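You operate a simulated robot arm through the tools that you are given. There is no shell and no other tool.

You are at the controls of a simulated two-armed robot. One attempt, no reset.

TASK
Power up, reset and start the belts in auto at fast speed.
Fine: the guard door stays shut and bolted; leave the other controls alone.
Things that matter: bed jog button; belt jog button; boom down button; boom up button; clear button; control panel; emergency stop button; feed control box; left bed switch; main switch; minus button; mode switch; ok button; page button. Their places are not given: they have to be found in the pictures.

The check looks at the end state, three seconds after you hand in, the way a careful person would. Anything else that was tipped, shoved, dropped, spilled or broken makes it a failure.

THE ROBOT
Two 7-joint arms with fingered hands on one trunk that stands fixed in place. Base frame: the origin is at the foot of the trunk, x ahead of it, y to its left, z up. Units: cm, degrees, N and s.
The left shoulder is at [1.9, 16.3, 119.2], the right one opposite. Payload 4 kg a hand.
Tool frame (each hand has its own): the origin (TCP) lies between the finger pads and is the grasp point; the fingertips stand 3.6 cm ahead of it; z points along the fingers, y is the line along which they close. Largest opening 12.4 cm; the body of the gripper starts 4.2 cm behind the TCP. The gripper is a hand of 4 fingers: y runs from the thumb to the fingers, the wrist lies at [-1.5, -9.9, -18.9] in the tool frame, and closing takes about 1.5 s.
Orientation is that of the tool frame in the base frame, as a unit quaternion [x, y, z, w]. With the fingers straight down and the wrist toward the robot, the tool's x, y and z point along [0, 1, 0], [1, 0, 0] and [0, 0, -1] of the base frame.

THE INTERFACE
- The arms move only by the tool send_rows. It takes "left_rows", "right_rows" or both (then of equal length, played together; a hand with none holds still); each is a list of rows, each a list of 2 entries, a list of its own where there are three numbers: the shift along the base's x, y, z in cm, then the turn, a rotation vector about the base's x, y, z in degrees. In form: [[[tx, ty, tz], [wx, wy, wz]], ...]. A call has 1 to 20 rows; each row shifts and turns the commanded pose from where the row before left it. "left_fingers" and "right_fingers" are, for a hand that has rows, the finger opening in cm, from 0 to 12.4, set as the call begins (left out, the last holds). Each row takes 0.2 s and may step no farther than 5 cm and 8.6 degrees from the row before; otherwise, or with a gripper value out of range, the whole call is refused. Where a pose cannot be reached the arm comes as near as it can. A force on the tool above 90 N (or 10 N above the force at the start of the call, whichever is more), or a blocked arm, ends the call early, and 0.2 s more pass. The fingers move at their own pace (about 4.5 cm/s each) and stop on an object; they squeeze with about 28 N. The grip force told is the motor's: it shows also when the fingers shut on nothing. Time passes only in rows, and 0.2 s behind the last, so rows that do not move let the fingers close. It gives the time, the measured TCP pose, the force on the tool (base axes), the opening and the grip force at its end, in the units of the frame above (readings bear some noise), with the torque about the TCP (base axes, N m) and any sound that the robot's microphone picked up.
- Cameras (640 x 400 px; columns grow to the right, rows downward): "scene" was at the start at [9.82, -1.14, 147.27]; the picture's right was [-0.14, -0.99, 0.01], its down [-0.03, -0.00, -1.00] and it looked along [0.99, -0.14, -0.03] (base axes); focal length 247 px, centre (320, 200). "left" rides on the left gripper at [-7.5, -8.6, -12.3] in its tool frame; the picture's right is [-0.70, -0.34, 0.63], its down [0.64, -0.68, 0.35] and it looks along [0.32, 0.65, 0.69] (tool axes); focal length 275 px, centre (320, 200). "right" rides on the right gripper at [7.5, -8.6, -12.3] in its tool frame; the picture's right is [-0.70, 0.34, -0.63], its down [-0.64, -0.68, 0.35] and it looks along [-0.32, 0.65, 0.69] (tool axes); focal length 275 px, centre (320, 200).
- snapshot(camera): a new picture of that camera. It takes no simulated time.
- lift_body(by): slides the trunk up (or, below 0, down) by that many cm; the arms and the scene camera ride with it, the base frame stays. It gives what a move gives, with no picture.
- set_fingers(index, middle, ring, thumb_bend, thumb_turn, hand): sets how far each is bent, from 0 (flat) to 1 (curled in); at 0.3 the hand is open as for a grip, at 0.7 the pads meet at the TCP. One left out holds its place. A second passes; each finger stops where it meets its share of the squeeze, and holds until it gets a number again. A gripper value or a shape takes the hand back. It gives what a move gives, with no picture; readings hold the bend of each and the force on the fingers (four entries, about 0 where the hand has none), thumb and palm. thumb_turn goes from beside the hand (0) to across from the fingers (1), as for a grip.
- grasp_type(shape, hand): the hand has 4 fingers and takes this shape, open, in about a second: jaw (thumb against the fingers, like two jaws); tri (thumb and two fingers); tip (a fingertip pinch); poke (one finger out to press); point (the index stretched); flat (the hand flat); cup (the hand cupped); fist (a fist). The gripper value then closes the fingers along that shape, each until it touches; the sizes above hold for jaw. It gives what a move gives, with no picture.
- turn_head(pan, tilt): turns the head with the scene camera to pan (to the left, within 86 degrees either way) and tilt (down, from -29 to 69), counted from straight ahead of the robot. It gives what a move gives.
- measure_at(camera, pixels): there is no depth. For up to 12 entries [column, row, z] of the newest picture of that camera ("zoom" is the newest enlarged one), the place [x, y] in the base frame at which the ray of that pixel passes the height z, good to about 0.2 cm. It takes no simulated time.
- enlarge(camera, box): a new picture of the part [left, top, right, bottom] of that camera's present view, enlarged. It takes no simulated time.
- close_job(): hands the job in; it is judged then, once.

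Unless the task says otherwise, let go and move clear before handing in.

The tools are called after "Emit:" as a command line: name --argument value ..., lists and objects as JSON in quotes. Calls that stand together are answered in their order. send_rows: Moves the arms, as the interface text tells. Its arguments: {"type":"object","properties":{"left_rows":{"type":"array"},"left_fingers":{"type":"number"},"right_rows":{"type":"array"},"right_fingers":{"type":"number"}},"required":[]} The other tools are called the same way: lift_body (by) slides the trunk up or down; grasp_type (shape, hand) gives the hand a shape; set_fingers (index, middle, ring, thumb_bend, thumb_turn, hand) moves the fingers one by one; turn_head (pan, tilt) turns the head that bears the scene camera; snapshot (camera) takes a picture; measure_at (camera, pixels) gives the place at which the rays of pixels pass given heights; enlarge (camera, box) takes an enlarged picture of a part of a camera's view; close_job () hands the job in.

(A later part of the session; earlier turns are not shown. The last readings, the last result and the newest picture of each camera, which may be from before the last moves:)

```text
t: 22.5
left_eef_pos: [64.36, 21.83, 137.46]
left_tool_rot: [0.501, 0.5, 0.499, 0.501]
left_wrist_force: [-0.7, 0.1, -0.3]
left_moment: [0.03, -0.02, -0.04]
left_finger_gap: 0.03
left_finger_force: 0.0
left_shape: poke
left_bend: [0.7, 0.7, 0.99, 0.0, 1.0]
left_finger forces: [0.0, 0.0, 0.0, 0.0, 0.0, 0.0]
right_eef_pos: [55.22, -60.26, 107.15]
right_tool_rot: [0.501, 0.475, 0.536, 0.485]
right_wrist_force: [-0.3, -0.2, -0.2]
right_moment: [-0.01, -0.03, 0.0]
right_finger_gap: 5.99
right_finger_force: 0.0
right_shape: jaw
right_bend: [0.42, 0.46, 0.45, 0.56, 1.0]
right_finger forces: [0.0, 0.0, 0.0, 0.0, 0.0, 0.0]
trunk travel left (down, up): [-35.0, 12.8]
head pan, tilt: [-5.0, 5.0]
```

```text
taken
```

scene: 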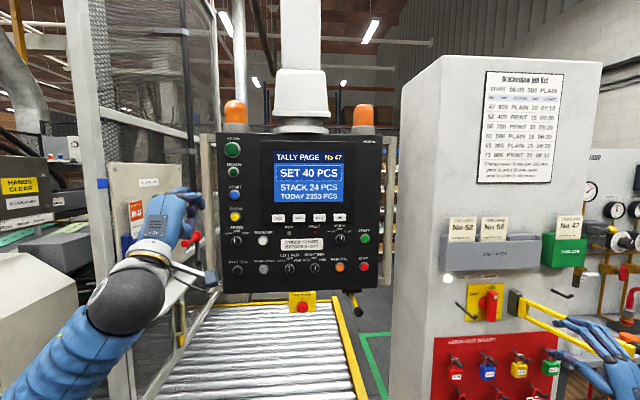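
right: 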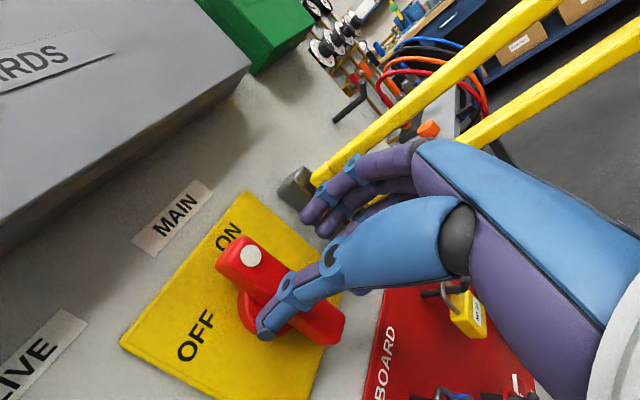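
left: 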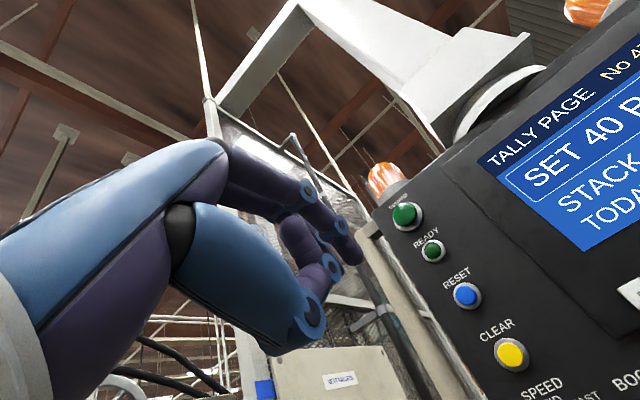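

The poke shape leaves the fingers half bent (bends 0.7,0.7,0.99) — not an obvious stretched finger. I'll try the "point" shape and look.

Emit:
grasp_type --hand "left" --shape "point"

Emit:
snapshot --camera "left"

Emit:
enlarge --camera "scene" --box '[100, 130, 260, 230]'

```text
t: 23.4
left_eef_pos: [64.47, 21.79, 137.54]
left_tool_rot: [0.5, 0.5, 0.499, 0.5]
left_wrist_force: [-0.3, -0.4, 0.4]
left_moment: [-0.04, -0.01, -0.01]
left_finger_gap: 11.65
left_finger_force: 0.1
left_shape: point
left_bend: [0.32, 1.0, 1.0, 1.0, 0.89]
left_finger forces: [0.1, 0.1, 0.0, 0.1, 0.0, 0.0]
right_eef_pos: [55.11, -60.18, 107.27]
right_tool_rot: [0.501, 0.475, 0.537, 0.485]
right_wrist_force: [-0.1, 0.3, -0.4]
right_moment: [0.02, 0.01, 0.02]
right_finger_gap: 6.0
right_finger_force: 0.1
right_shape: jaw
right_bend: [0.42, 0.46, 0.45, 0.56, 1.0]
right_finger forces: [0.1, 0.0, 0.0, 0.0, 0.0, 0.1]
trunk travel left (down, up): [-35.0, 12.8]
head pan, tilt: [-5.0, 5.0]
```

```text
taken
```

left: 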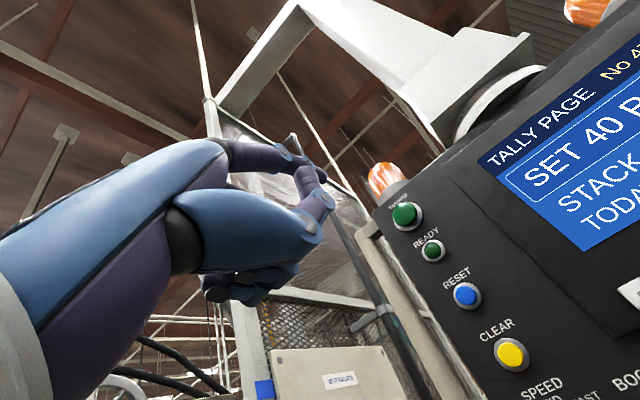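

```text
4.00 times, centred on (180, 180) of scene
```

zoom: 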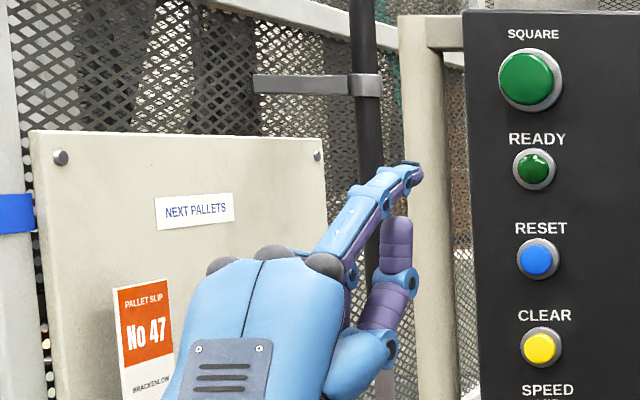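

In "point" the index is at bend 0.32 with the thumb standing near it. I'll straighten the index and curl the rest via set_fingers, then view.

Emit:
set_fingers --hand "left" --index 0.1 --middle 1 --ring 1 --thumb_bend 1 --thumb_turn 0.3

Emit:
snapshot --camera "left"

Emit:
enlarge --camera "scene" --box '[100, 130, 260, 230]'

```text
t: 24.4
left_eef_pos: [64.46, 21.86, 137.6]
left_tool_rot: [0.5, 0.501, 0.5, 0.5]
left_wrist_force: [-0.4, -0.3, 0.5]
left_moment: [0.0, 0.01, 0.01]
left_finger_gap: 4.75
left_finger_force: 0.2
left_shape: fingers
left_bend: [0.1, 1.0, 1.0, 1.0, 0.31]
left_finger forces: [0.0, 0.1, 0.0, 0.1, 0.1, 0.0]
right_eef_pos: [55.13, -60.3, 107.18]
right_tool_rot: [0.502, 0.474, 0.536, 0.486]
right_wrist_force: [0.2, 0.4, -0.5]
right_moment: [0.02, -0.01, 0.03]
right_finger_gap: 5.98
right_finger_force: 0.0
right_shape: jaw
right_bend: [0.42, 0.46, 0.45, 0.56, 1.0]
right_finger forces: [0.1, 0.0, 0.0, 0.0, 0.1, 0.0]
trunk travel left (down, up): [-35.0, 12.8]
head pan, tilt: [-5.0, 5.0]
```

```text
taken
```

left: 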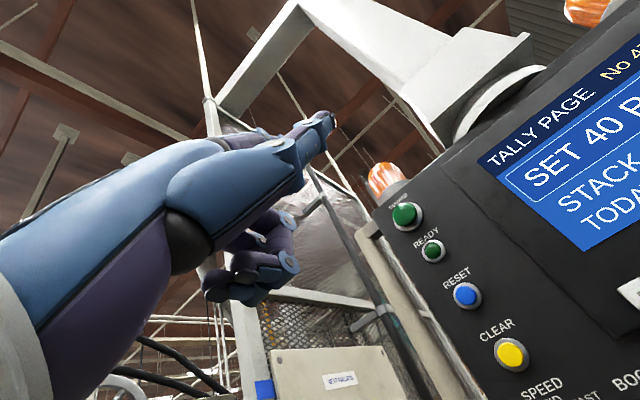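

```text
4.00 times, centred on (180, 180) of scene
```

zoom: 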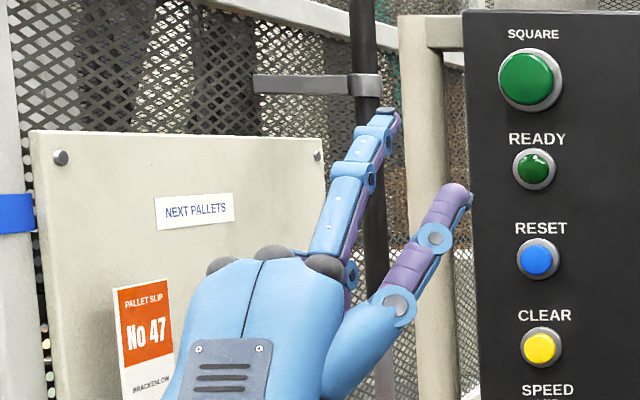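

With index 0.1 the finger points up and forward. I'll bend the index to 0.6 so the tip comes on the tool axis and fold the thumb aside.

Emit:
set_fingers --hand "left" --index 0.6 --middle 1 --ring 1 --thumb_bend 0.2 --thumb_turn 1

Emit:
snapshot --camera "left"

Emit:
enlarge --camera "scene" --box '[100, 130, 260, 230]'

```text
t: 25.4
left_eef_pos: [64.39, 21.85, 137.49]
left_tool_rot: [0.5, 0.5, 0.5, 0.5]
left_wrist_force: [-0.5, 0.2, -0.4]
left_moment: [0.02, 0.01, -0.01]
left_finger_gap: 7.51
left_finger_force: 0.0
left_shape: fingers
left_bend: [0.6, 1.0, 1.0, 0.2, 0.97]
left_finger forces: [0.1, 0.1, 0.1, 0.0, 0.1, 0.1]
right_eef_pos: [55.25, -60.29, 107.18]
right_tool_rot: [0.501, 0.475, 0.536, 0.486]
right_wrist_force: [-0.3, -0.3, 0.1]
right_moment: [0.0, -0.02, 0.0]
right_finger_gap: 5.99
right_finger_force: 0.1
right_shape: jaw
right_bend: [0.42, 0.46, 0.45, 0.56, 1.0]
right_finger forces: [0.0, 0.0, 0.1, 0.0, 0.0, 0.0]
trunk travel left (down, up): [-35.0, 12.8]
head pan, tilt: [-5.0, 5.0]
```

```text
taken
```

left: 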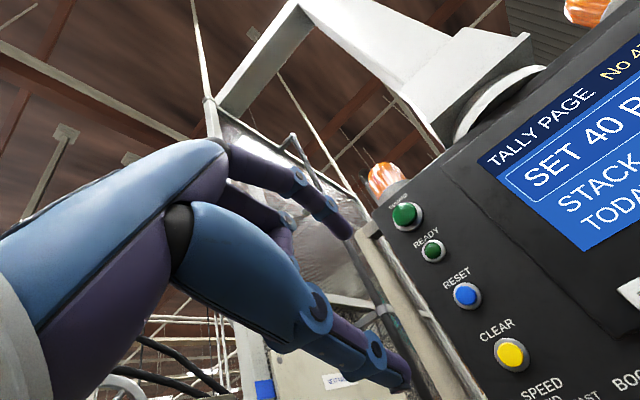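

```text
4.00 times, centred on (180, 180) of scene
```

zoom: 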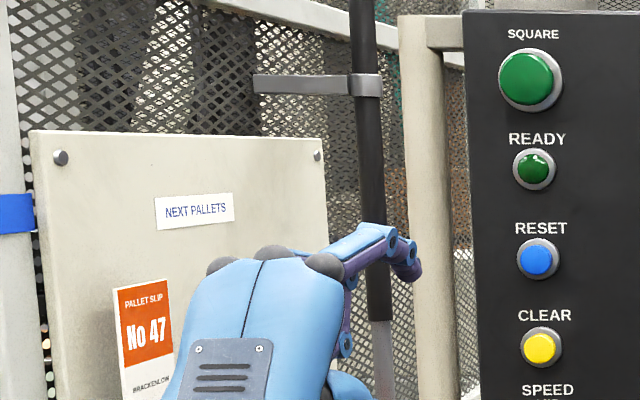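

The index tip shows at left-camera (347,233) and scene about (203.5,199). Triangulating the tip and the RESET button relative to the tool.

Emit:
measure_at --camera "scene" --pixels '[[203.5, 199, 136], [203.5, 199, 140], [234.2, 194.7, 132], [234.2, 194.7, 138], [236, 240, 118], [236, 240, 124], [364, 238, 118], [364, 238, 124]]'

Emit:
measure_at --camera "left" --pixels '[[347, 233, 136], [347, 233, 140], [467, 294, 136], [467, 294, 140], [511, 354, 130], [511, 354, 134]]'

```text
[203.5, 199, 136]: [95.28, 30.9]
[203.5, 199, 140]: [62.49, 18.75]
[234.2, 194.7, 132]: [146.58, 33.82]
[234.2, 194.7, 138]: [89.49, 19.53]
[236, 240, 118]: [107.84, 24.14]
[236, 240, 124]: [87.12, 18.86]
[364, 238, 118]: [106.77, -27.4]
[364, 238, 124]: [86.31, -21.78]
```

```text
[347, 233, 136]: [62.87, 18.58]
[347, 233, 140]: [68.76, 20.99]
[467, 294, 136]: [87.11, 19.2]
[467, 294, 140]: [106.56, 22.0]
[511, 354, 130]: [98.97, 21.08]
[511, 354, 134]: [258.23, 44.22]
```

RESET front triangulates to (94.4,20.5,137.5). The extended thumb could hit CLEAR, so I'll try the fingertip pinch closed to a compact point.

Emit:
grasp_type --hand "left" --shape "tip"

Emit:
send_rows --left_rows '[[[0, 0, 0], [0, 0, 0]], [[0, 0, 0], [0, 0, 0]], [[0, 0, 0], [0, 0, 0]], [[0, 0, 0], [0, 0, 0]], [[0, 0, 0], [0, 0, 0]], [[0, 0, 0], [0, 0, 0]], [[0, 0, 0], [0, 0, 0]], [[0, 0, 0], [0, 0, 0]]]' --left_fingers 0

Emit:
snapshot --camera "left"

Emit:
enlarge --camera "scene" --box '[100, 130, 260, 230]'

```text
t: 26.3
left_eef_pos: [64.46, 21.79, 137.55]
left_tool_rot: [0.501, 0.501, 0.498, 0.501]
left_wrist_force: [0.5, 0.0, 0.8]
left_moment: [0.01, -0.01, -0.06]
left_finger_gap: 12.4
left_finger_force: 0.1
left_shape: tip
left_bend: [0.31, 0.98, 0.99, 0.3, 0.97]
left_finger forces: [0.1, 0.0, 0.0, 0.0, 0.0, 0.0]
right_eef_pos: [55.2, -60.3, 107.18]
right_tool_rot: [0.501, 0.475, 0.536, 0.485]
right_wrist_force: [-0.3, -0.3, 0.8]
right_moment: [0.03, 0.0, -0.02]
right_finger_gap: 6.01
right_finger_force: 0.0
right_shape: jaw
right_bend: [0.42, 0.46, 0.45, 0.56, 1.0]
right_finger forces: [0.0, 0.0, 0.1, 0.0, 0.0, 0.1]
trunk travel left (down, up): [-35.0, 12.8]
head pan, tilt: [-5.0, 5.0]
```

```text
t: 28.1
left_eef_pos: [64.31, 21.65, 137.57]
left_tool_rot: [0.5, 0.5, 0.499, 0.5]
left_wrist_force: [0.2, -0.7, -0.3]
left_moment: [-0.04, -0.02, -0.02]
left_finger_gap: 0.02
left_finger_force: 17.7
left_shape: tip
left_bend: [0.7, 0.99, 1.0, 0.7, 1.0]
left_finger forces: [0.1, 0.1, 0.0, 0.1, 0.0, 0.1]
right_eef_pos: [55.17, -60.27, 107.25]
right_tool_rot: [0.5, 0.475, 0.538, 0.484]
right_wrist_force: [-0.6, 0.0, 0.2]
right_moment: [-0.01, 0.01, -0.01]
right_finger_gap: 6.01
right_finger_force: 0.0
right_shape: jaw
right_bend: [0.42, 0.46, 0.45, 0.56, 1.0]
right_finger forces: [0.1, 0.0, 0.0, 0.0, 0.0, 0.0]
trunk travel left (down, up): [-35.0, 12.8]
head pan, tilt: [-5.0, 5.0]
```

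```text
taken
```

left: 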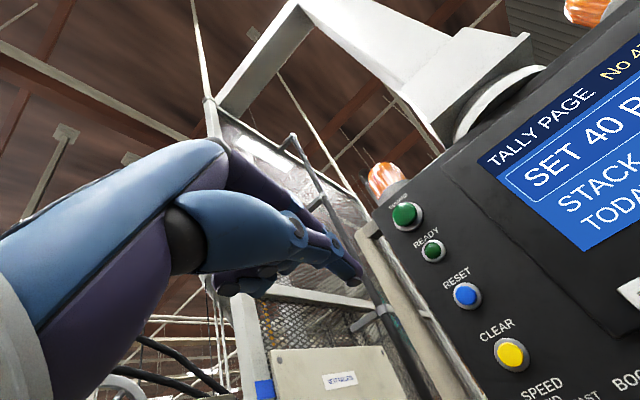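

```text
4.00 times, centred on (180, 180) of scene
```

zoom: 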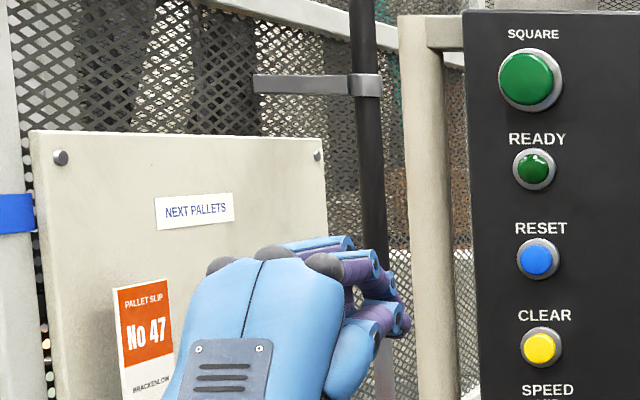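

The pinch is compact with its tip at left-camera (358,279). Triangulating this tip.

Emit:
measure_at --camera "scene" --pixels '[[201.5, 211.5, 134], [201.5, 211.5, 138]]'

Emit:
measure_at --camera "left" --pixels '[[358, 279, 134], [358, 279, 138]]'

Emit:
enlarge --camera "left" --box '[200, 170, 440, 320]'

```text
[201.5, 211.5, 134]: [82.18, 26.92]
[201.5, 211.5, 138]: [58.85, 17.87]
```

```text
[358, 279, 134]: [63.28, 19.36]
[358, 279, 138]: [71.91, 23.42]
```

```text
2.67 times, centred on (320, 245) of left
```

zoom: 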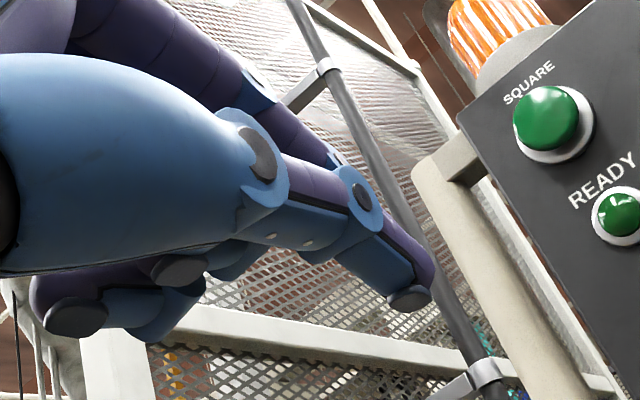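

The pinch tip is essentially on the tool axis, ~4 cm ahead of TCP. I'll advance to x=87 aligned with RESET (y 20.5, z 137.6), then check.

Emit:
send_rows --left_rows '[[[3.5, -0.3, 0], [0, 0, 0]], [[3.5, -0.3, 0], [0, 0, 0]], [[3.5, -0.3, 0], [0, 0, 0]], [[3.5, -0.2, 0], [0, 0, 0]], [[3.5, -0.1, 0], [0, 0, 0]], [[3.5, 0, 0.1], [0, 0, 0]], [[1.5, 0, 0], [0, 0, 0]], [[0, 0, 0], [0, 0, 0]]]'

Emit:
snapshot --camera "left"

Emit:
enlarge --camera "scene" --box '[160, 130, 320, 230]'

```text
t: 29.9
left_eef_pos: [86.98, 20.72, 137.7]
left_tool_rot: [0.5, 0.499, 0.5, 0.5]
left_wrist_force: [-0.6, 0.4, 0.3]
left_moment: [0.0, 0.01, -0.02]
left_finger_gap: 0.01
left_finger_force: 28.4
left_shape: tip
left_bend: [0.7, 1.0, 1.0, 0.7, 1.0]
left_finger forces: [0.0, 0.1, 0.0, 0.0, 0.0, 0.0]
right_eef_pos: [55.29, -60.22, 107.36]
right_tool_rot: [0.501, 0.475, 0.537, 0.485]
right_wrist_force: [0.3, 0.0, -0.4]
right_moment: [0.0, 0.03, 0.0]
right_finger_gap: 5.99
right_finger_force: 0.1
right_shape: jaw
right_bend: [0.42, 0.46, 0.45, 0.56, 1.0]
right_finger forces: [0.1, 0.0, 0.0, 0.1, 0.0, 0.0]
trunk travel left (down, up): [-35.0, 12.8]
head pan, tilt: [-5.0, 5.0]
```

```text
taken
```

left: 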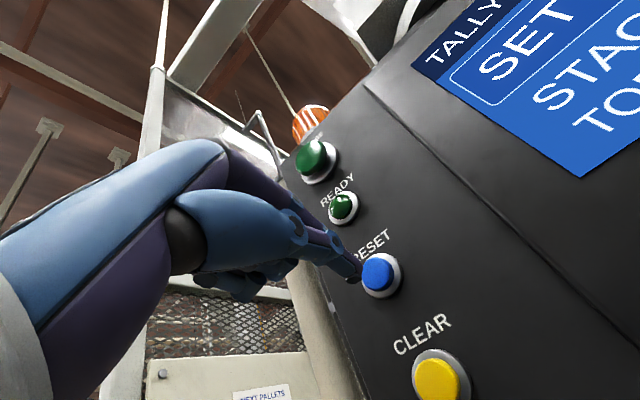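

```text
4.00 times, centred on (240, 180) of scene
```

zoom: 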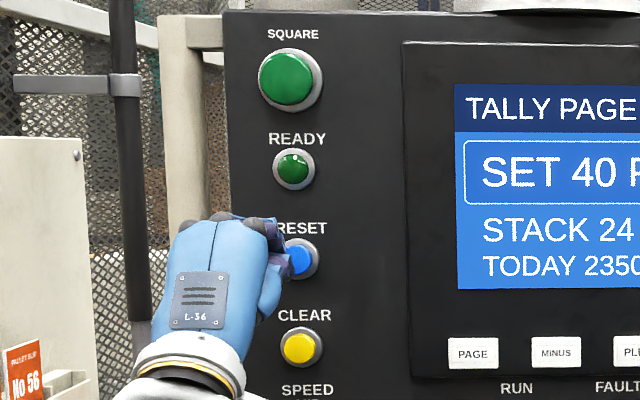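

The tip is about 3.5 cm short of the RESET cap (left-camera button at (379,272)), aligned to a few mm. Advancing gently.

Emit:
send_rows --left_rows '[[[1.2, -0.2, 0.1], [0, 0, 0]], [[1.2, 0, 0.1], [0, 0, 0]], [[0.6, 0, 0], [0, 0, 0]], [[0, 0, 0], [0, 0, 0]]]'

Emit:
snapshot --camera "left"

```text
t: 30.9
left_eef_pos: [89.89, 20.39, 137.86]
left_tool_rot: [0.501, 0.499, 0.5, 0.5]
left_wrist_force: [-0.6, 0.3, 0.2]
left_moment: [-0.02, -0.01, -0.01]
left_finger_gap: 0.0
left_finger_force: 28.1
left_shape: tip
left_bend: [0.7, 1.0, 1.0, 0.7, 1.0]
left_finger forces: [0.1, 0.0, 0.1, 0.0, 0.0, 0.1]
right_eef_pos: [55.2, -60.26, 107.2]
right_tool_rot: [0.502, 0.475, 0.536, 0.486]
right_wrist_force: [-0.1, -0.3, 0.8]
right_moment: [0.03, 0.03, 0.01]
right_finger_gap: 6.01
right_finger_force: 0.0
right_shape: jaw
right_bend: [0.42, 0.46, 0.45, 0.56, 1.0]
right_finger forces: [0.0, 0.0, 0.1, 0.1, 0.0, 0.0]
trunk travel left (down, up): [-35.0, 12.8]
head pan, tilt: [-5.0, 5.0]
```

```text
taken
```

left: 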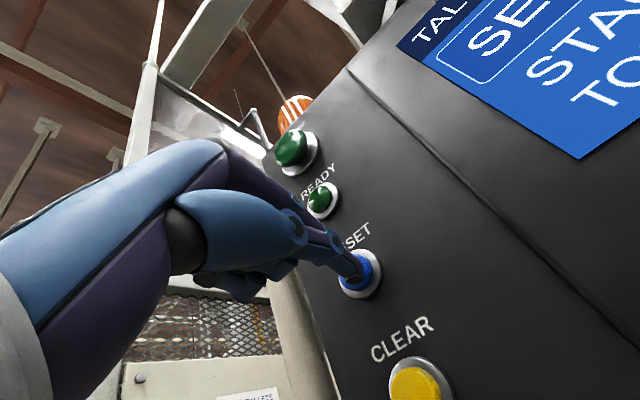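

The tip is in front of the blue cap (360,270), no contact force yet. Pressing by 1.2 cm in small steps.

Emit:
send_rows --left_rows '[[[0.3, 0, 0], [0, 0, 0]], [[0.3, 0, 0], [0, 0, 0]], [[0.3, 0, 0], [0, 0, 0]], [[0.3, 0, 0], [0, 0, 0]]]'

Emit:
snapshot --camera "left"

```text
t: 31.9
left_eef_pos: [90.63, 20.5, 138.15]
left_tool_rot: [0.5, 0.499, 0.5, 0.501]
left_wrist_force: [-29.6, 0.7, -3.1]
left_moment: [0.0, 0.19, -0.02]
left_finger_gap: 0.0
left_finger_force: 27.8
left_shape: tip
left_bend: [0.7, 1.0, 1.0, 0.7, 0.99]
left_finger forces: [0.0, 0.0, 0.0, 0.0, 0.1, 0.0]
right_eef_pos: [55.0, -60.19, 107.4]
right_tool_rot: [0.5, 0.475, 0.538, 0.486]
right_wrist_force: [-0.9, -0.3, -0.5]
right_moment: [-0.03, 0.01, 0.02]
right_finger_gap: 6.04
right_finger_force: 0.0
right_shape: jaw
right_bend: [0.42, 0.46, 0.45, 0.56, 1.0]
right_finger forces: [0.1, 0.0, 0.0, 0.1, 0.0, 0.1]
trunk travel left (down, up): [-35.0, 12.8]
head pan, tilt: [-5.0, 5.0]
heard: click
```

```text
taken
```

left: 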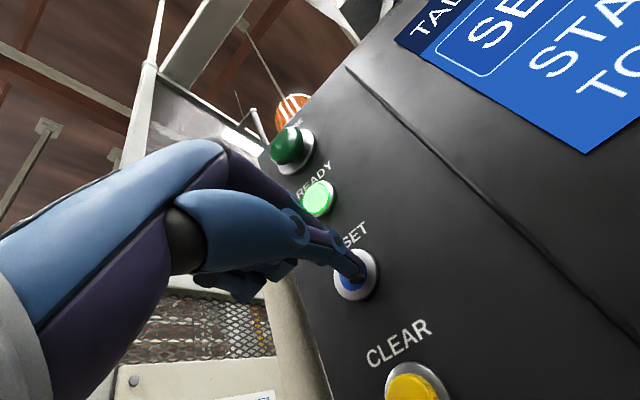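

A click was heard and READY is lit (317,198). Backing off from RESET.

Emit:
send_rows --left_rows '[[[-0.8, 0, 0], [0, 0, 0]], [[-2, 0, 0], [0, 0, 0]], [[-3, 0, 0], [0, 0, 0]], [[-3, 0, 0], [0, 0, 0]], [[-2, 0, -1], [0, 0, 0]], [[0, 0, 0], [0, 0, 0]]]'

Emit:
snapshot --camera "scene"

Emit:
enlarge --camera "scene" --box '[215, 210, 391, 320]'

Emit:
snapshot --camera "left"

```text
t: 33.3
left_eef_pos: [80.41, 20.42, 136.81]
left_tool_rot: [0.501, 0.499, 0.499, 0.501]
left_wrist_force: [1.3, -0.3, 0.1]
left_moment: [-0.04, -0.05, 0.0]
left_finger_gap: 0.0
left_finger_force: 27.7
left_shape: tip
left_bend: [0.7, 1.0, 1.0, 0.7, 0.99]
left_finger forces: [0.1, 0.1, 0.0, 0.0, 0.0, 0.0]
right_eef_pos: [55.22, -60.28, 107.18]
right_tool_rot: [0.501, 0.476, 0.537, 0.485]
right_wrist_force: [0.0, -0.5, 0.5]
right_moment: [-0.03, 0.03, 0.0]
right_finger_gap: 5.97
right_finger_force: 0.1
right_shape: jaw
right_bend: [0.42, 0.46, 0.45, 0.56, 1.0]
right_finger forces: [0.0, 0.1, 0.0, 0.0, 0.1, 0.1]
trunk travel left (down, up): [-35.0, 12.8]
head pan, tilt: [-5.0, 5.0]
```

```text
taken
```

scene: 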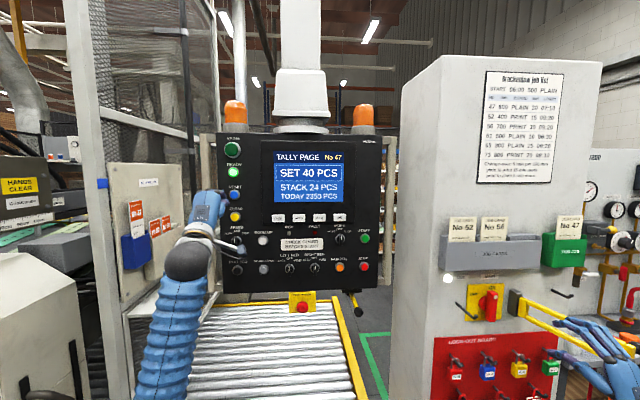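

```text
3.64 times, centred on (303, 265) of scene
```

zoom: 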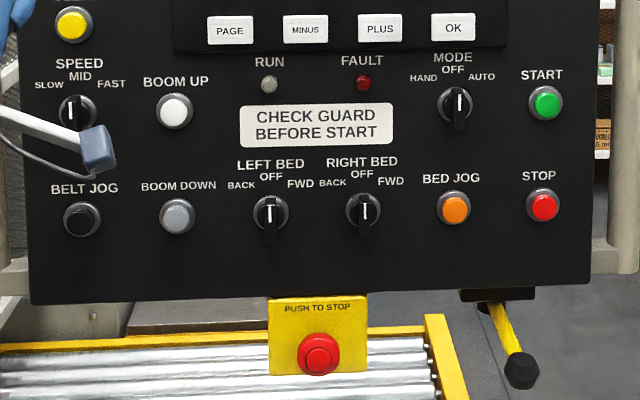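

```text
taken
```

left: 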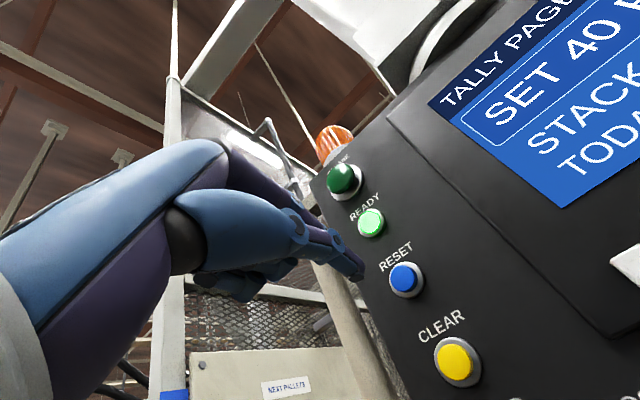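

READY stays lit. Next I'll pitch the left hand ~24° down and lower it in front of the SPEED knob so its camera sees the knob.

Emit:
send_rows --left_rows '[[[-1, 0.5, -2.4], [0, 6, 0]], [[-1, 0.5, -2.4], [0, 6, 0]], [[-0.5, 0.5, -2.4], [0, 6, 0]], [[0, 0.5, -2.4], [0, 6, 0]], [[0, 0.5, -1], [0, 0, 0]], [[0, 0, 0], [0, 0, 0]]]'

Emit:
snapshot --camera "left"

Emit:
snapshot --camera "scene"

```text
t: 34.7
left_eef_pos: [77.9, 23.0, 126.29]
left_tool_rot: [0.593, 0.594, 0.385, 0.385]
left_wrist_force: [0.4, 0.3, -0.5]
left_moment: [0.01, 0.0, 0.02]
left_finger_gap: 0.02
left_finger_force: 28.1
left_shape: tip
left_bend: [0.7, 1.0, 1.0, 0.7, 0.99]
left_finger forces: [0.0, 0.0, 0.0, 0.0, 0.1, 0.1]
right_eef_pos: [55.18, -60.28, 107.23]
right_tool_rot: [0.501, 0.475, 0.537, 0.485]
right_wrist_force: [0.0, 0.9, -0.2]
right_moment: [-0.01, 0.01, -0.03]
right_finger_gap: 6.01
right_finger_force: 0.1
right_shape: jaw
right_bend: [0.42, 0.46, 0.45, 0.56, 1.0]
right_finger forces: [0.0, 0.0, 0.1, 0.1, 0.0, 0.1]
trunk travel left (down, up): [-35.0, 12.8]
head pan, tilt: [-5.0, 5.0]
```

```text
taken
```

left: 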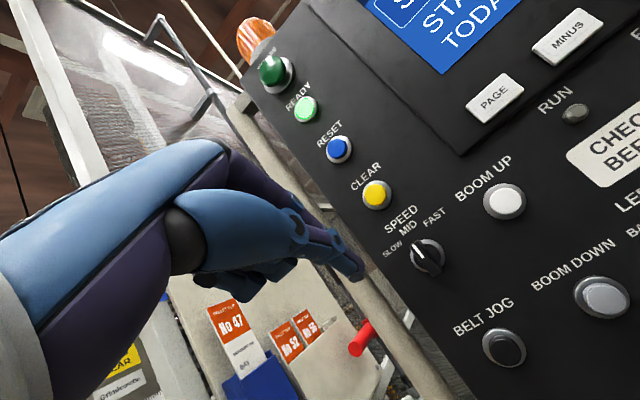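

```text
taken
```

scene: 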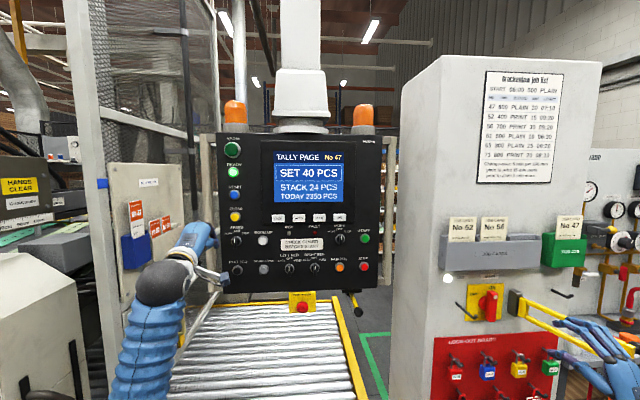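

The SPEED knob is visible at left-camera (425,256), white mark toward MID. Enlarging in both cameras.

Emit:
enlarge --camera "left" --box '[360, 190, 488, 270]'

Emit:
enlarge --camera "scene" --box '[215, 215, 279, 255]'

```text
5.00 times, centred on (424, 230) of left
```

zoom: 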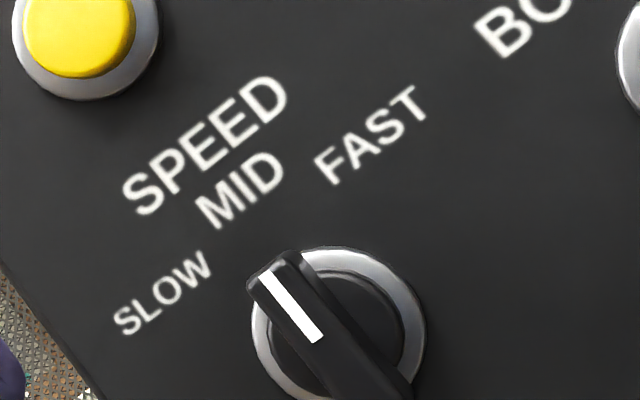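

```text
10.00 times, centred on (247, 235) of scene
```

zoom: 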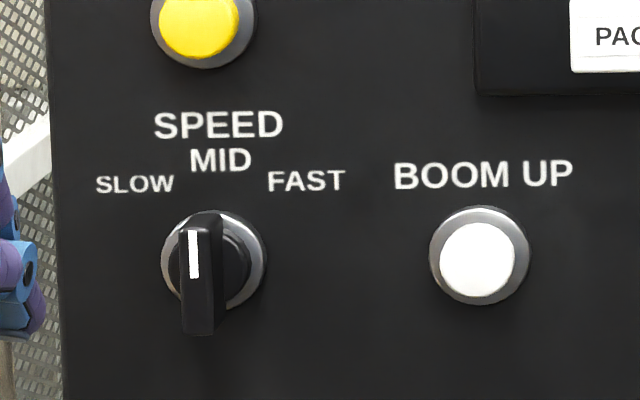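

Emit:
measure_at --camera "scene" --pixels '[[236.4, 240.8, 119], [236.4, 240.8, 124], [234.4, 237.9, 119], [234.4, 237.9, 124], [234.4, 242.8, 119], [234.4, 242.8, 124]]'

Emit:
measure_at --camera "left" --pixels '[[428, 256, 119], [428, 256, 124], [413, 245, 119], [413, 245, 124], [423, 258, 119], [423, 258, 124], [361, 276, 119], [361, 276, 124]]'

```text
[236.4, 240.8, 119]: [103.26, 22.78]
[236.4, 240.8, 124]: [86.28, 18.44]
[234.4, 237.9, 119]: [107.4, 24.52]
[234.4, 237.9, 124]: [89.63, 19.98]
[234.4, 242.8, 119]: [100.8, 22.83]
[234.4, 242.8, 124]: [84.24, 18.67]
```

```text
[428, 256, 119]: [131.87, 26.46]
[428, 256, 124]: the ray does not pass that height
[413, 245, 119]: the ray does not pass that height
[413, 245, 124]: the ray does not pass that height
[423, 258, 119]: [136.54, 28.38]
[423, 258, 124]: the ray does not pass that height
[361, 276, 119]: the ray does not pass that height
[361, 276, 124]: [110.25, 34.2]
```

SPEED knob: axis ≈ (y 20.6, z 121.4), front at x≈92, panel at x≈95, bar half-length ≈2.1. I'll reduce pitch to 16° and approach with the tip left of the bar's upper half, first stopping short of the knob.

Emit:
send_rows --left_rows '[[[3, 0, -0.6], [0, -8, 0]], [[3, 0, -0.6], [0, 0, 0]], [[3, 0, -0.5], [0, 0, 0]], [[0, 0, 0], [0, 0, 0]]]'

Emit:
snapshot --camera "left"

Emit:
enlarge --camera "scene" --box '[195, 200, 291, 260]'

```text
t: 35.7
left_eef_pos: [86.94, 22.98, 124.54]
left_tool_rot: [0.564, 0.565, 0.426, 0.425]
left_wrist_force: [0.0, 0.5, -1.0]
left_moment: [0.01, 0.03, 0.02]
left_finger_gap: 0.0
left_finger_force: 27.4
left_shape: tip
left_bend: [0.7, 1.0, 1.0, 0.7, 0.99]
left_finger forces: [0.0, 0.0, 0.0, 0.0, 0.0, 0.0]
right_eef_pos: [55.19, -60.25, 107.19]
right_tool_rot: [0.501, 0.475, 0.536, 0.486]
right_wrist_force: [-0.4, 0.3, -0.4]
right_moment: [0.02, -0.01, 0.02]
right_finger_gap: 5.99
right_finger_force: 0.0
right_shape: jaw
right_bend: [0.42, 0.46, 0.45, 0.56, 1.0]
right_finger forces: [0.0, 0.0, 0.1, 0.0, 0.0, 0.1]
trunk travel left (down, up): [-35.0, 12.8]
head pan, tilt: [-5.0, 5.0]
```

```text
taken
```

left: 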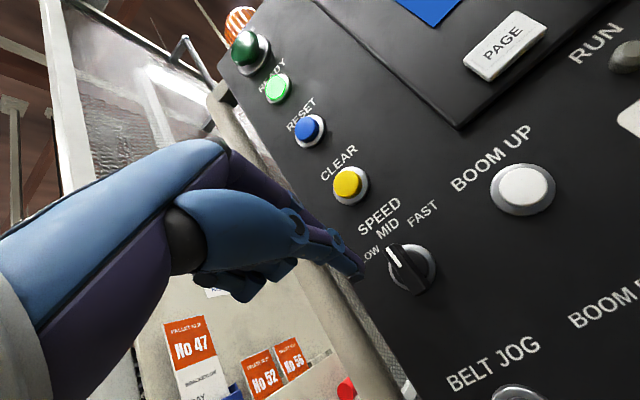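

```text
6.67 times, centred on (243, 230) of scene
```

zoom: 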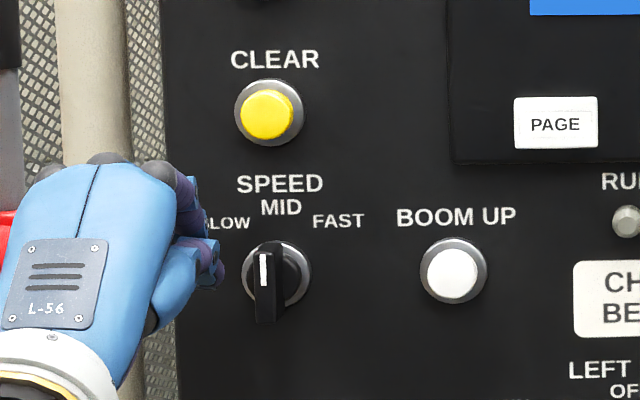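

The tip is ~1.7 cm above and 2.3 cm left of the knob axis, as planned. Advancing 3 cm so it sits beside the bar.

Emit:
send_rows --left_rows '[[[1, 0, 0], [0, 0, 0]], [[1, 0, 0.05], [0, 0, 0]], [[1, 0, 0.05], [0, 0, 0]], [[0, 0, 0], [0, 0, 0]]]'

Emit:
snapshot --camera "left"

Emit:
enlarge --camera "scene" --box '[195, 200, 291, 260]'

```text
t: 36.7
left_eef_pos: [89.81, 22.82, 124.64]
left_tool_rot: [0.565, 0.565, 0.425, 0.426]
left_wrist_force: [0.2, -0.9, 0.1]
left_moment: [0.0, 0.0, 0.01]
left_finger_gap: 0.02
left_finger_force: 28.0
left_shape: tip
left_bend: [0.7, 1.0, 1.0, 0.7, 0.99]
left_finger forces: [0.0, 0.1, 0.0, 0.0, 0.0, 0.0]
right_eef_pos: [55.3, -60.19, 107.26]
right_tool_rot: [0.501, 0.475, 0.536, 0.485]
right_wrist_force: [-0.4, 0.3, -0.1]
right_moment: [-0.01, 0.0, 0.0]
right_finger_gap: 5.99
right_finger_force: 0.1
right_shape: jaw
right_bend: [0.42, 0.46, 0.45, 0.56, 1.0]
right_finger forces: [0.1, 0.1, 0.0, 0.0, 0.0, 0.0]
trunk travel left (down, up): [-35.0, 12.8]
head pan, tilt: [-5.0, 5.0]
```

```text
taken
```

left: 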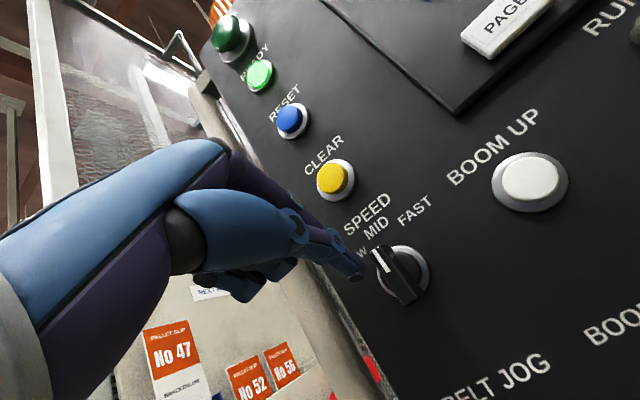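

```text
6.67 times, centred on (243, 230) of scene
```

zoom: 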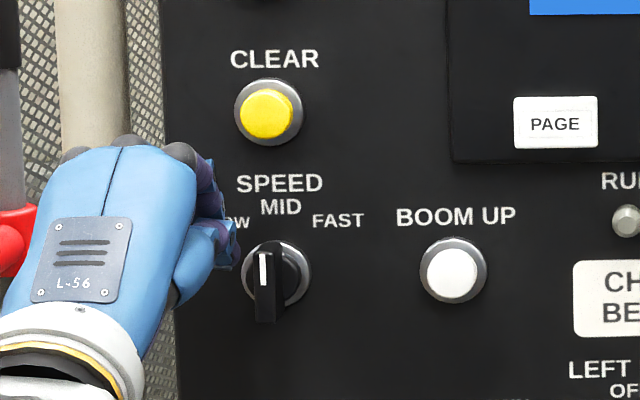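

The tip sits just left of the bar's top end with no contact. Pushing right in small steps.

Emit:
send_rows --left_rows '[[[0, -0.35, 0], [0, 0, 0]], [[0, -0.35, 0], [0, 0, 0]], [[0, -0.35, 0.05], [0, 0, 0]], [[0, -0.3, 0.05], [0, 0, 0]], [[0, -0.3, 0.05], [0, 0, 0]]]'

Emit:
snapshot --camera "left"

Emit:
enlarge --camera "scene" --box '[195, 200, 291, 260]'

```text
t: 37.9
left_eef_pos: [89.89, 21.39, 124.69]
left_tool_rot: [0.565, 0.565, 0.425, 0.425]
left_wrist_force: [0.5, 0.3, -0.2]
left_moment: [-0.01, 0.03, -0.03]
left_finger_gap: 0.0
left_finger_force: 28.2
left_shape: tip
left_bend: [0.7, 1.0, 1.0, 0.7, 1.0]
left_finger forces: [0.0, 0.0, 0.0, 0.1, 0.0, 0.1]
right_eef_pos: [55.17, -60.41, 107.24]
right_tool_rot: [0.501, 0.475, 0.537, 0.485]
right_wrist_force: [0.2, -0.3, 0.2]
right_moment: [-0.02, -0.01, -0.01]
right_finger_gap: 6.0
right_finger_force: 0.2
right_shape: jaw
right_bend: [0.42, 0.46, 0.45, 0.56, 1.0]
right_finger forces: [0.0, 0.1, 0.1, 0.0, 0.1, 0.0]
trunk travel left (down, up): [-35.0, 12.8]
head pan, tilt: [-5.0, 5.0]
```

```text
taken
```

left: 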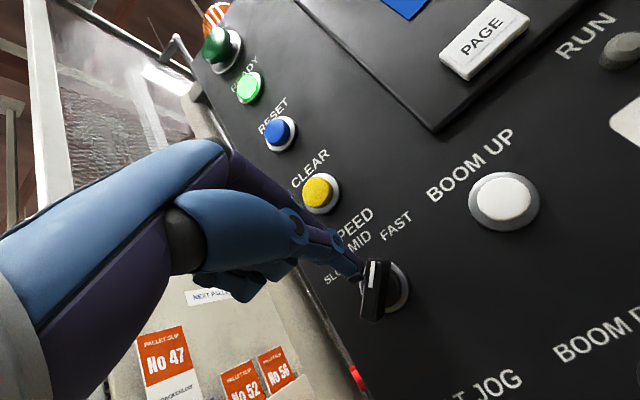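

```text
6.67 times, centred on (243, 230) of scene
```

zoom: 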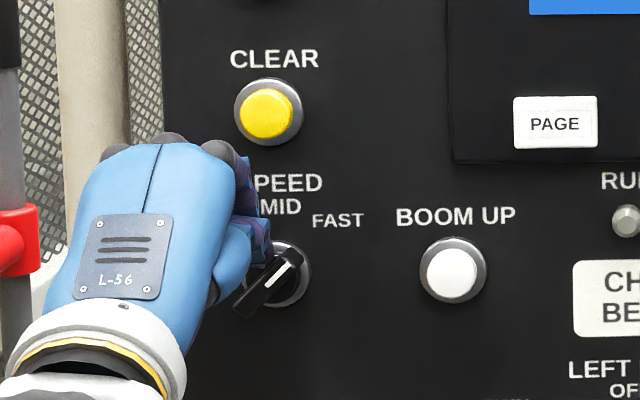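

The knob now points up-right (~45°) toward FAST with near-zero force. I'll nudge a little further to confirm it's at its stop.

Emit:
send_rows --left_rows '[[[0, -0.25, 0.05], [0, 0, 0]], [[0, -0.25, 0.05], [0, 0, 0]], [[0, 0, 0], [0, 0, 0]]]'

Emit:
enlarge --camera "left" --box '[300, 190, 460, 290]'

Emit:
enlarge --camera "scene" --box '[215, 215, 279, 255]'

```text
t: 38.7
left_eef_pos: [89.81, 20.95, 125.0]
left_tool_rot: [0.565, 0.565, 0.425, 0.426]
left_wrist_force: [0.4, 3.9, 2.5]
left_moment: [0.08, -0.1, 0.15]
left_finger_gap: 0.02
left_finger_force: 27.6
left_shape: tip
left_bend: [0.7, 1.0, 1.0, 0.71, 1.0]
left_finger forces: [0.1, 0.0, 0.1, 0.0, 0.1, 0.1]
right_eef_pos: [55.33, -60.2, 107.2]
right_tool_rot: [0.502, 0.474, 0.536, 0.486]
right_wrist_force: [-1.0, -0.1, -0.7]
right_moment: [0.0, 0.02, -0.02]
right_finger_gap: 6.02
right_finger_force: 0.1
right_shape: jaw
right_bend: [0.42, 0.46, 0.45, 0.56, 1.0]
right_finger forces: [0.0, 0.1, 0.0, 0.1, 0.0, 0.1]
trunk travel left (down, up): [-35.0, 12.8]
head pan, tilt: [-5.0, 5.0]
```

```text
4.00 times, centred on (380, 240) of left
```

zoom: 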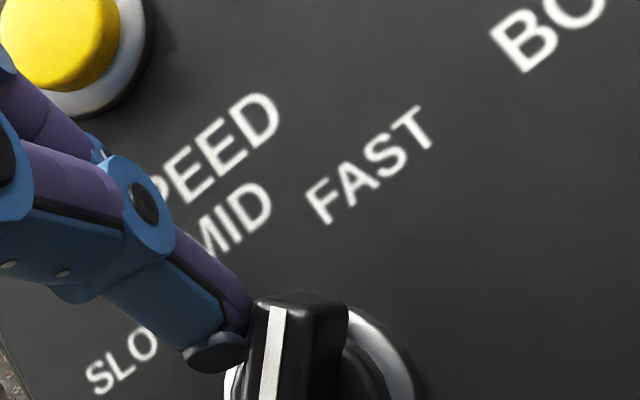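

```text
10.00 times, centred on (247, 235) of scene
```

zoom: 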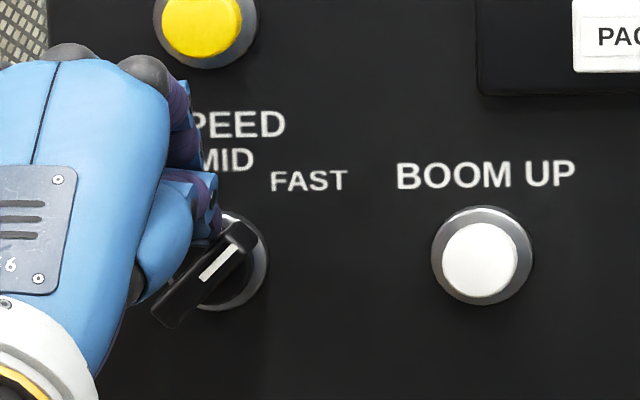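

Light contact (≈4 N) shows the knob against its stop at FAST. Moving off left slightly and back out.

Emit:
send_rows --left_rows '[[[0, 0.5, 0.1], [0, 0, 0]], [[-0.5, 0.6, 0], [0, 0, 0]], [[-2, 0.3, 0], [0, 0, 0]], [[-3, 0, 0], [0, 0, 0]], [[-4, 0.5, 0], [0, 0, 0]], [[-4, 1, 0], [0, 0, 0]], [[-4, 1, 0], [0, 0, 0]], [[0, 0, 0], [0, 0, 0]]]'

Emit:
snapshot --camera "scene"

Emit:
enlarge --camera "scene" --box '[215, 215, 279, 255]'

Emit:
enlarge --camera "scene" --box '[311, 215, 391, 265]'

```text
t: 40.5
left_eef_pos: [72.36, 24.54, 125.06]
left_tool_rot: [0.565, 0.565, 0.425, 0.426]
left_wrist_force: [0.6, -0.4, 0.9]
left_moment: [-0.01, -0.01, 0.01]
left_finger_gap: 0.0
left_finger_force: 28.2
left_shape: tip
left_bend: [0.7, 1.0, 1.0, 0.71, 1.0]
left_finger forces: [0.0, 0.0, 0.0, 0.1, 0.1, 0.0]
right_eef_pos: [55.23, -60.19, 107.1]
right_tool_rot: [0.501, 0.475, 0.536, 0.485]
right_wrist_force: [-0.1, 0.3, 0.0]
right_moment: [0.01, -0.03, -0.02]
right_finger_gap: 5.99
right_finger_force: 0.1
right_shape: jaw
right_bend: [0.42, 0.46, 0.45, 0.56, 1.0]
right_finger forces: [0.0, 0.0, 0.1, 0.0, 0.1, 0.0]
trunk travel left (down, up): [-35.0, 12.8]
head pan, tilt: [-5.0, 5.0]
```

```text
taken
```

scene: 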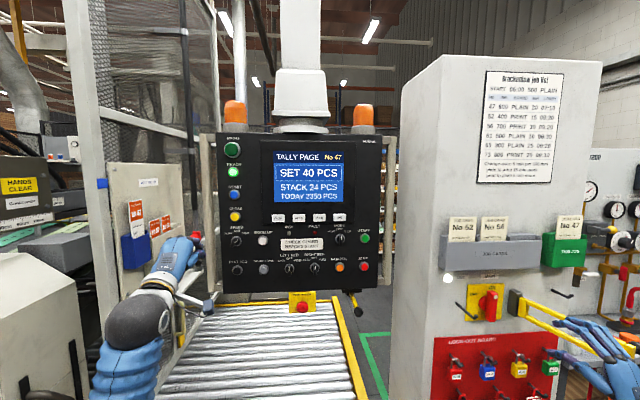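

```text
10.00 times, centred on (247, 235) of scene
```

zoom: 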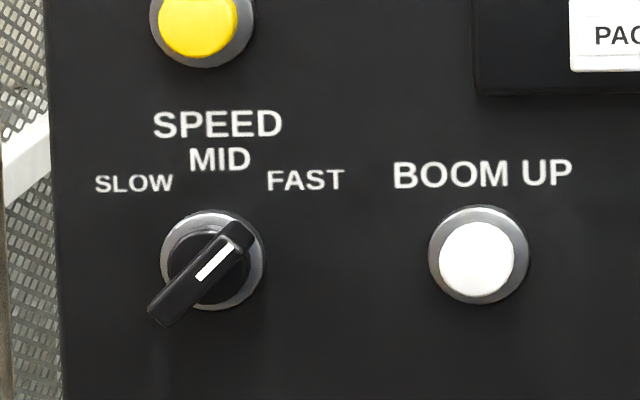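

```text
8.00 times, centred on (351, 240) of scene
```

zoom: 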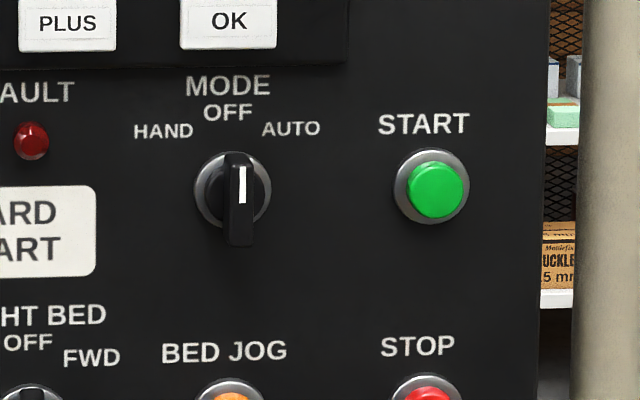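

SPEED now reads FAST. Next MODE (bezel at scene (340.1,238.8)) with the right hand: I'll pinch its fingers closed and bring it in front of the panel.

Emit:
measure_at --camera "scene" --pixels '[[340.1, 238.75, 121.4], [340.1, 238.75, 122], [365.5, 238.5, 121.4], [365.5, 238.5, 122], [341.4, 240.0, 121.6], [341.4, 240, 123.4]]'

Emit:
grasp_type --hand "right" --shape "tip"

Emit:
send_rows --right_rows '[[[0.5, 4.5, 1.8], [-1.5, 5, -0.5]], [[0.5, 4.5, 1.8], [-1.5, 5, -0.5]], [[0.5, 4.5, 1.8], [-1.4, 5, -0.4]], [[0.5, 4.5, 1.8], [0, 3.6, 0]], [[0.5, 4.5, 1.8], [0, 0, 0]], [[0.5, 4.5, 1.8], [0, 0, 0]], [[0.5, 4.5, 1.8], [0, 0, 0]], [[0.5, 4.5, 1.8], [0, 0, 0]], [[0.5, 4.5, 1.8], [0, 0, 0]], [[0, 4, 1.5], [0, 0, 0]], [[0, 0, 0], [0, 0, 0]]]' --right_fingers 0

Emit:
snapshot --camera "scene"

Emit:
snapshot --camera "right"

```text
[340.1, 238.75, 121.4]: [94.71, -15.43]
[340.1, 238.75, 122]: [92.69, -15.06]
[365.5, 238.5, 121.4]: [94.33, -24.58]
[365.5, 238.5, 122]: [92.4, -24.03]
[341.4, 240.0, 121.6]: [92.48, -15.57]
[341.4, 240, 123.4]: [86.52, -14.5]
```

```text
t: 41.4
left_eef_pos: [72.33, 24.66, 125.07]
left_tool_rot: [0.565, 0.564, 0.425, 0.427]
left_wrist_force: [0.2, 0.3, 0.5]
left_moment: [-0.02, -0.01, 0.03]
left_finger_gap: 0.0
left_finger_force: 27.8
left_shape: tip
left_bend: [0.7, 1.0, 1.0, 0.71, 1.0]
left_finger forces: [0.1, 0.0, 0.0, 0.1, 0.0, 0.0]
right_eef_pos: [55.14, -60.27, 107.14]
right_tool_rot: [0.501, 0.475, 0.536, 0.486]
right_wrist_force: [-0.4, 0.4, 1.0]
right_moment: [-0.02, -0.01, -0.01]
right_finger_gap: 12.39
right_finger_force: 0.1
right_shape: tip
right_bend: [0.31, 0.98, 0.99, 0.3, 0.98]
right_finger forces: [0.1, 0.0, 0.0, 0.0, 0.0, 0.0]
trunk travel left (down, up): [-35.0, 12.8]
head pan, tilt: [-5.0, 5.0]
```

```text
t: 43.8
left_eef_pos: [72.33, 24.62, 125.07]
left_tool_rot: [0.565, 0.564, 0.425, 0.426]
left_wrist_force: [0.0, -0.4, -0.4]
left_moment: [0.03, 0.02, -0.02]
left_finger_gap: 0.01
left_finger_force: 28.2
left_shape: tip
left_bend: [0.7, 1.0, 1.0, 0.71, 1.0]
left_finger forces: [0.0, 0.0, 0.0, 0.1, 0.0, 0.1]
right_eef_pos: [61.36, -16.2, 124.81]
right_tool_rot: [0.566, 0.563, 0.425, 0.426]
right_wrist_force: [-0.3, -0.3, 0.7]
right_moment: [0.04, 0.0, -0.01]
right_finger_gap: 0.01
right_finger_force: 28.2
right_shape: tip
right_bend: [0.7, 1.0, 1.0, 0.7, 1.0]
right_finger forces: [0.0, 0.1, 0.1, 0.0, 0.0, 0.0]
right hand out of reach, approached as far as the arm can: row 6, 7
trunk travel left (down, up): [-35.0, 12.8]
head pan, tilt: [-5.0, 5.0]
```

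```text
taken
```

scene: 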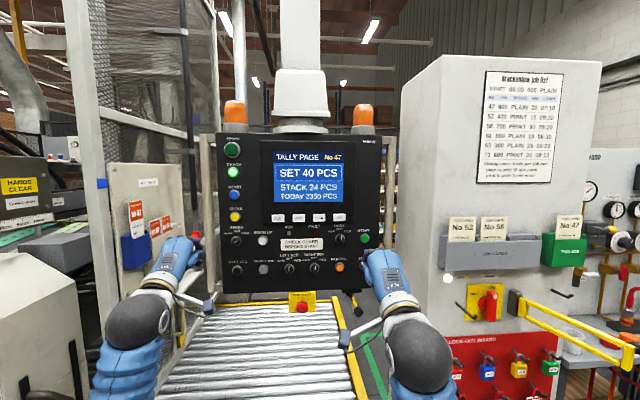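

```text
taken
```

right: 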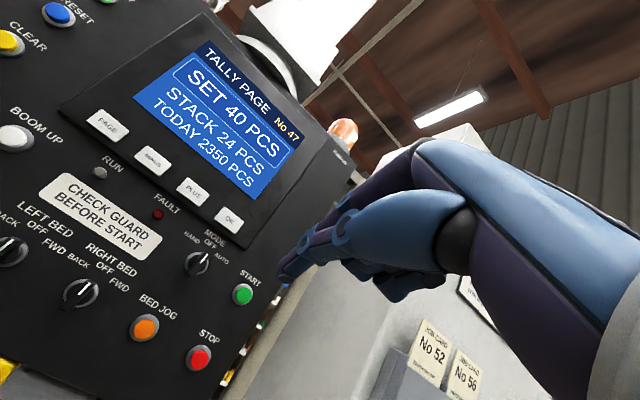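

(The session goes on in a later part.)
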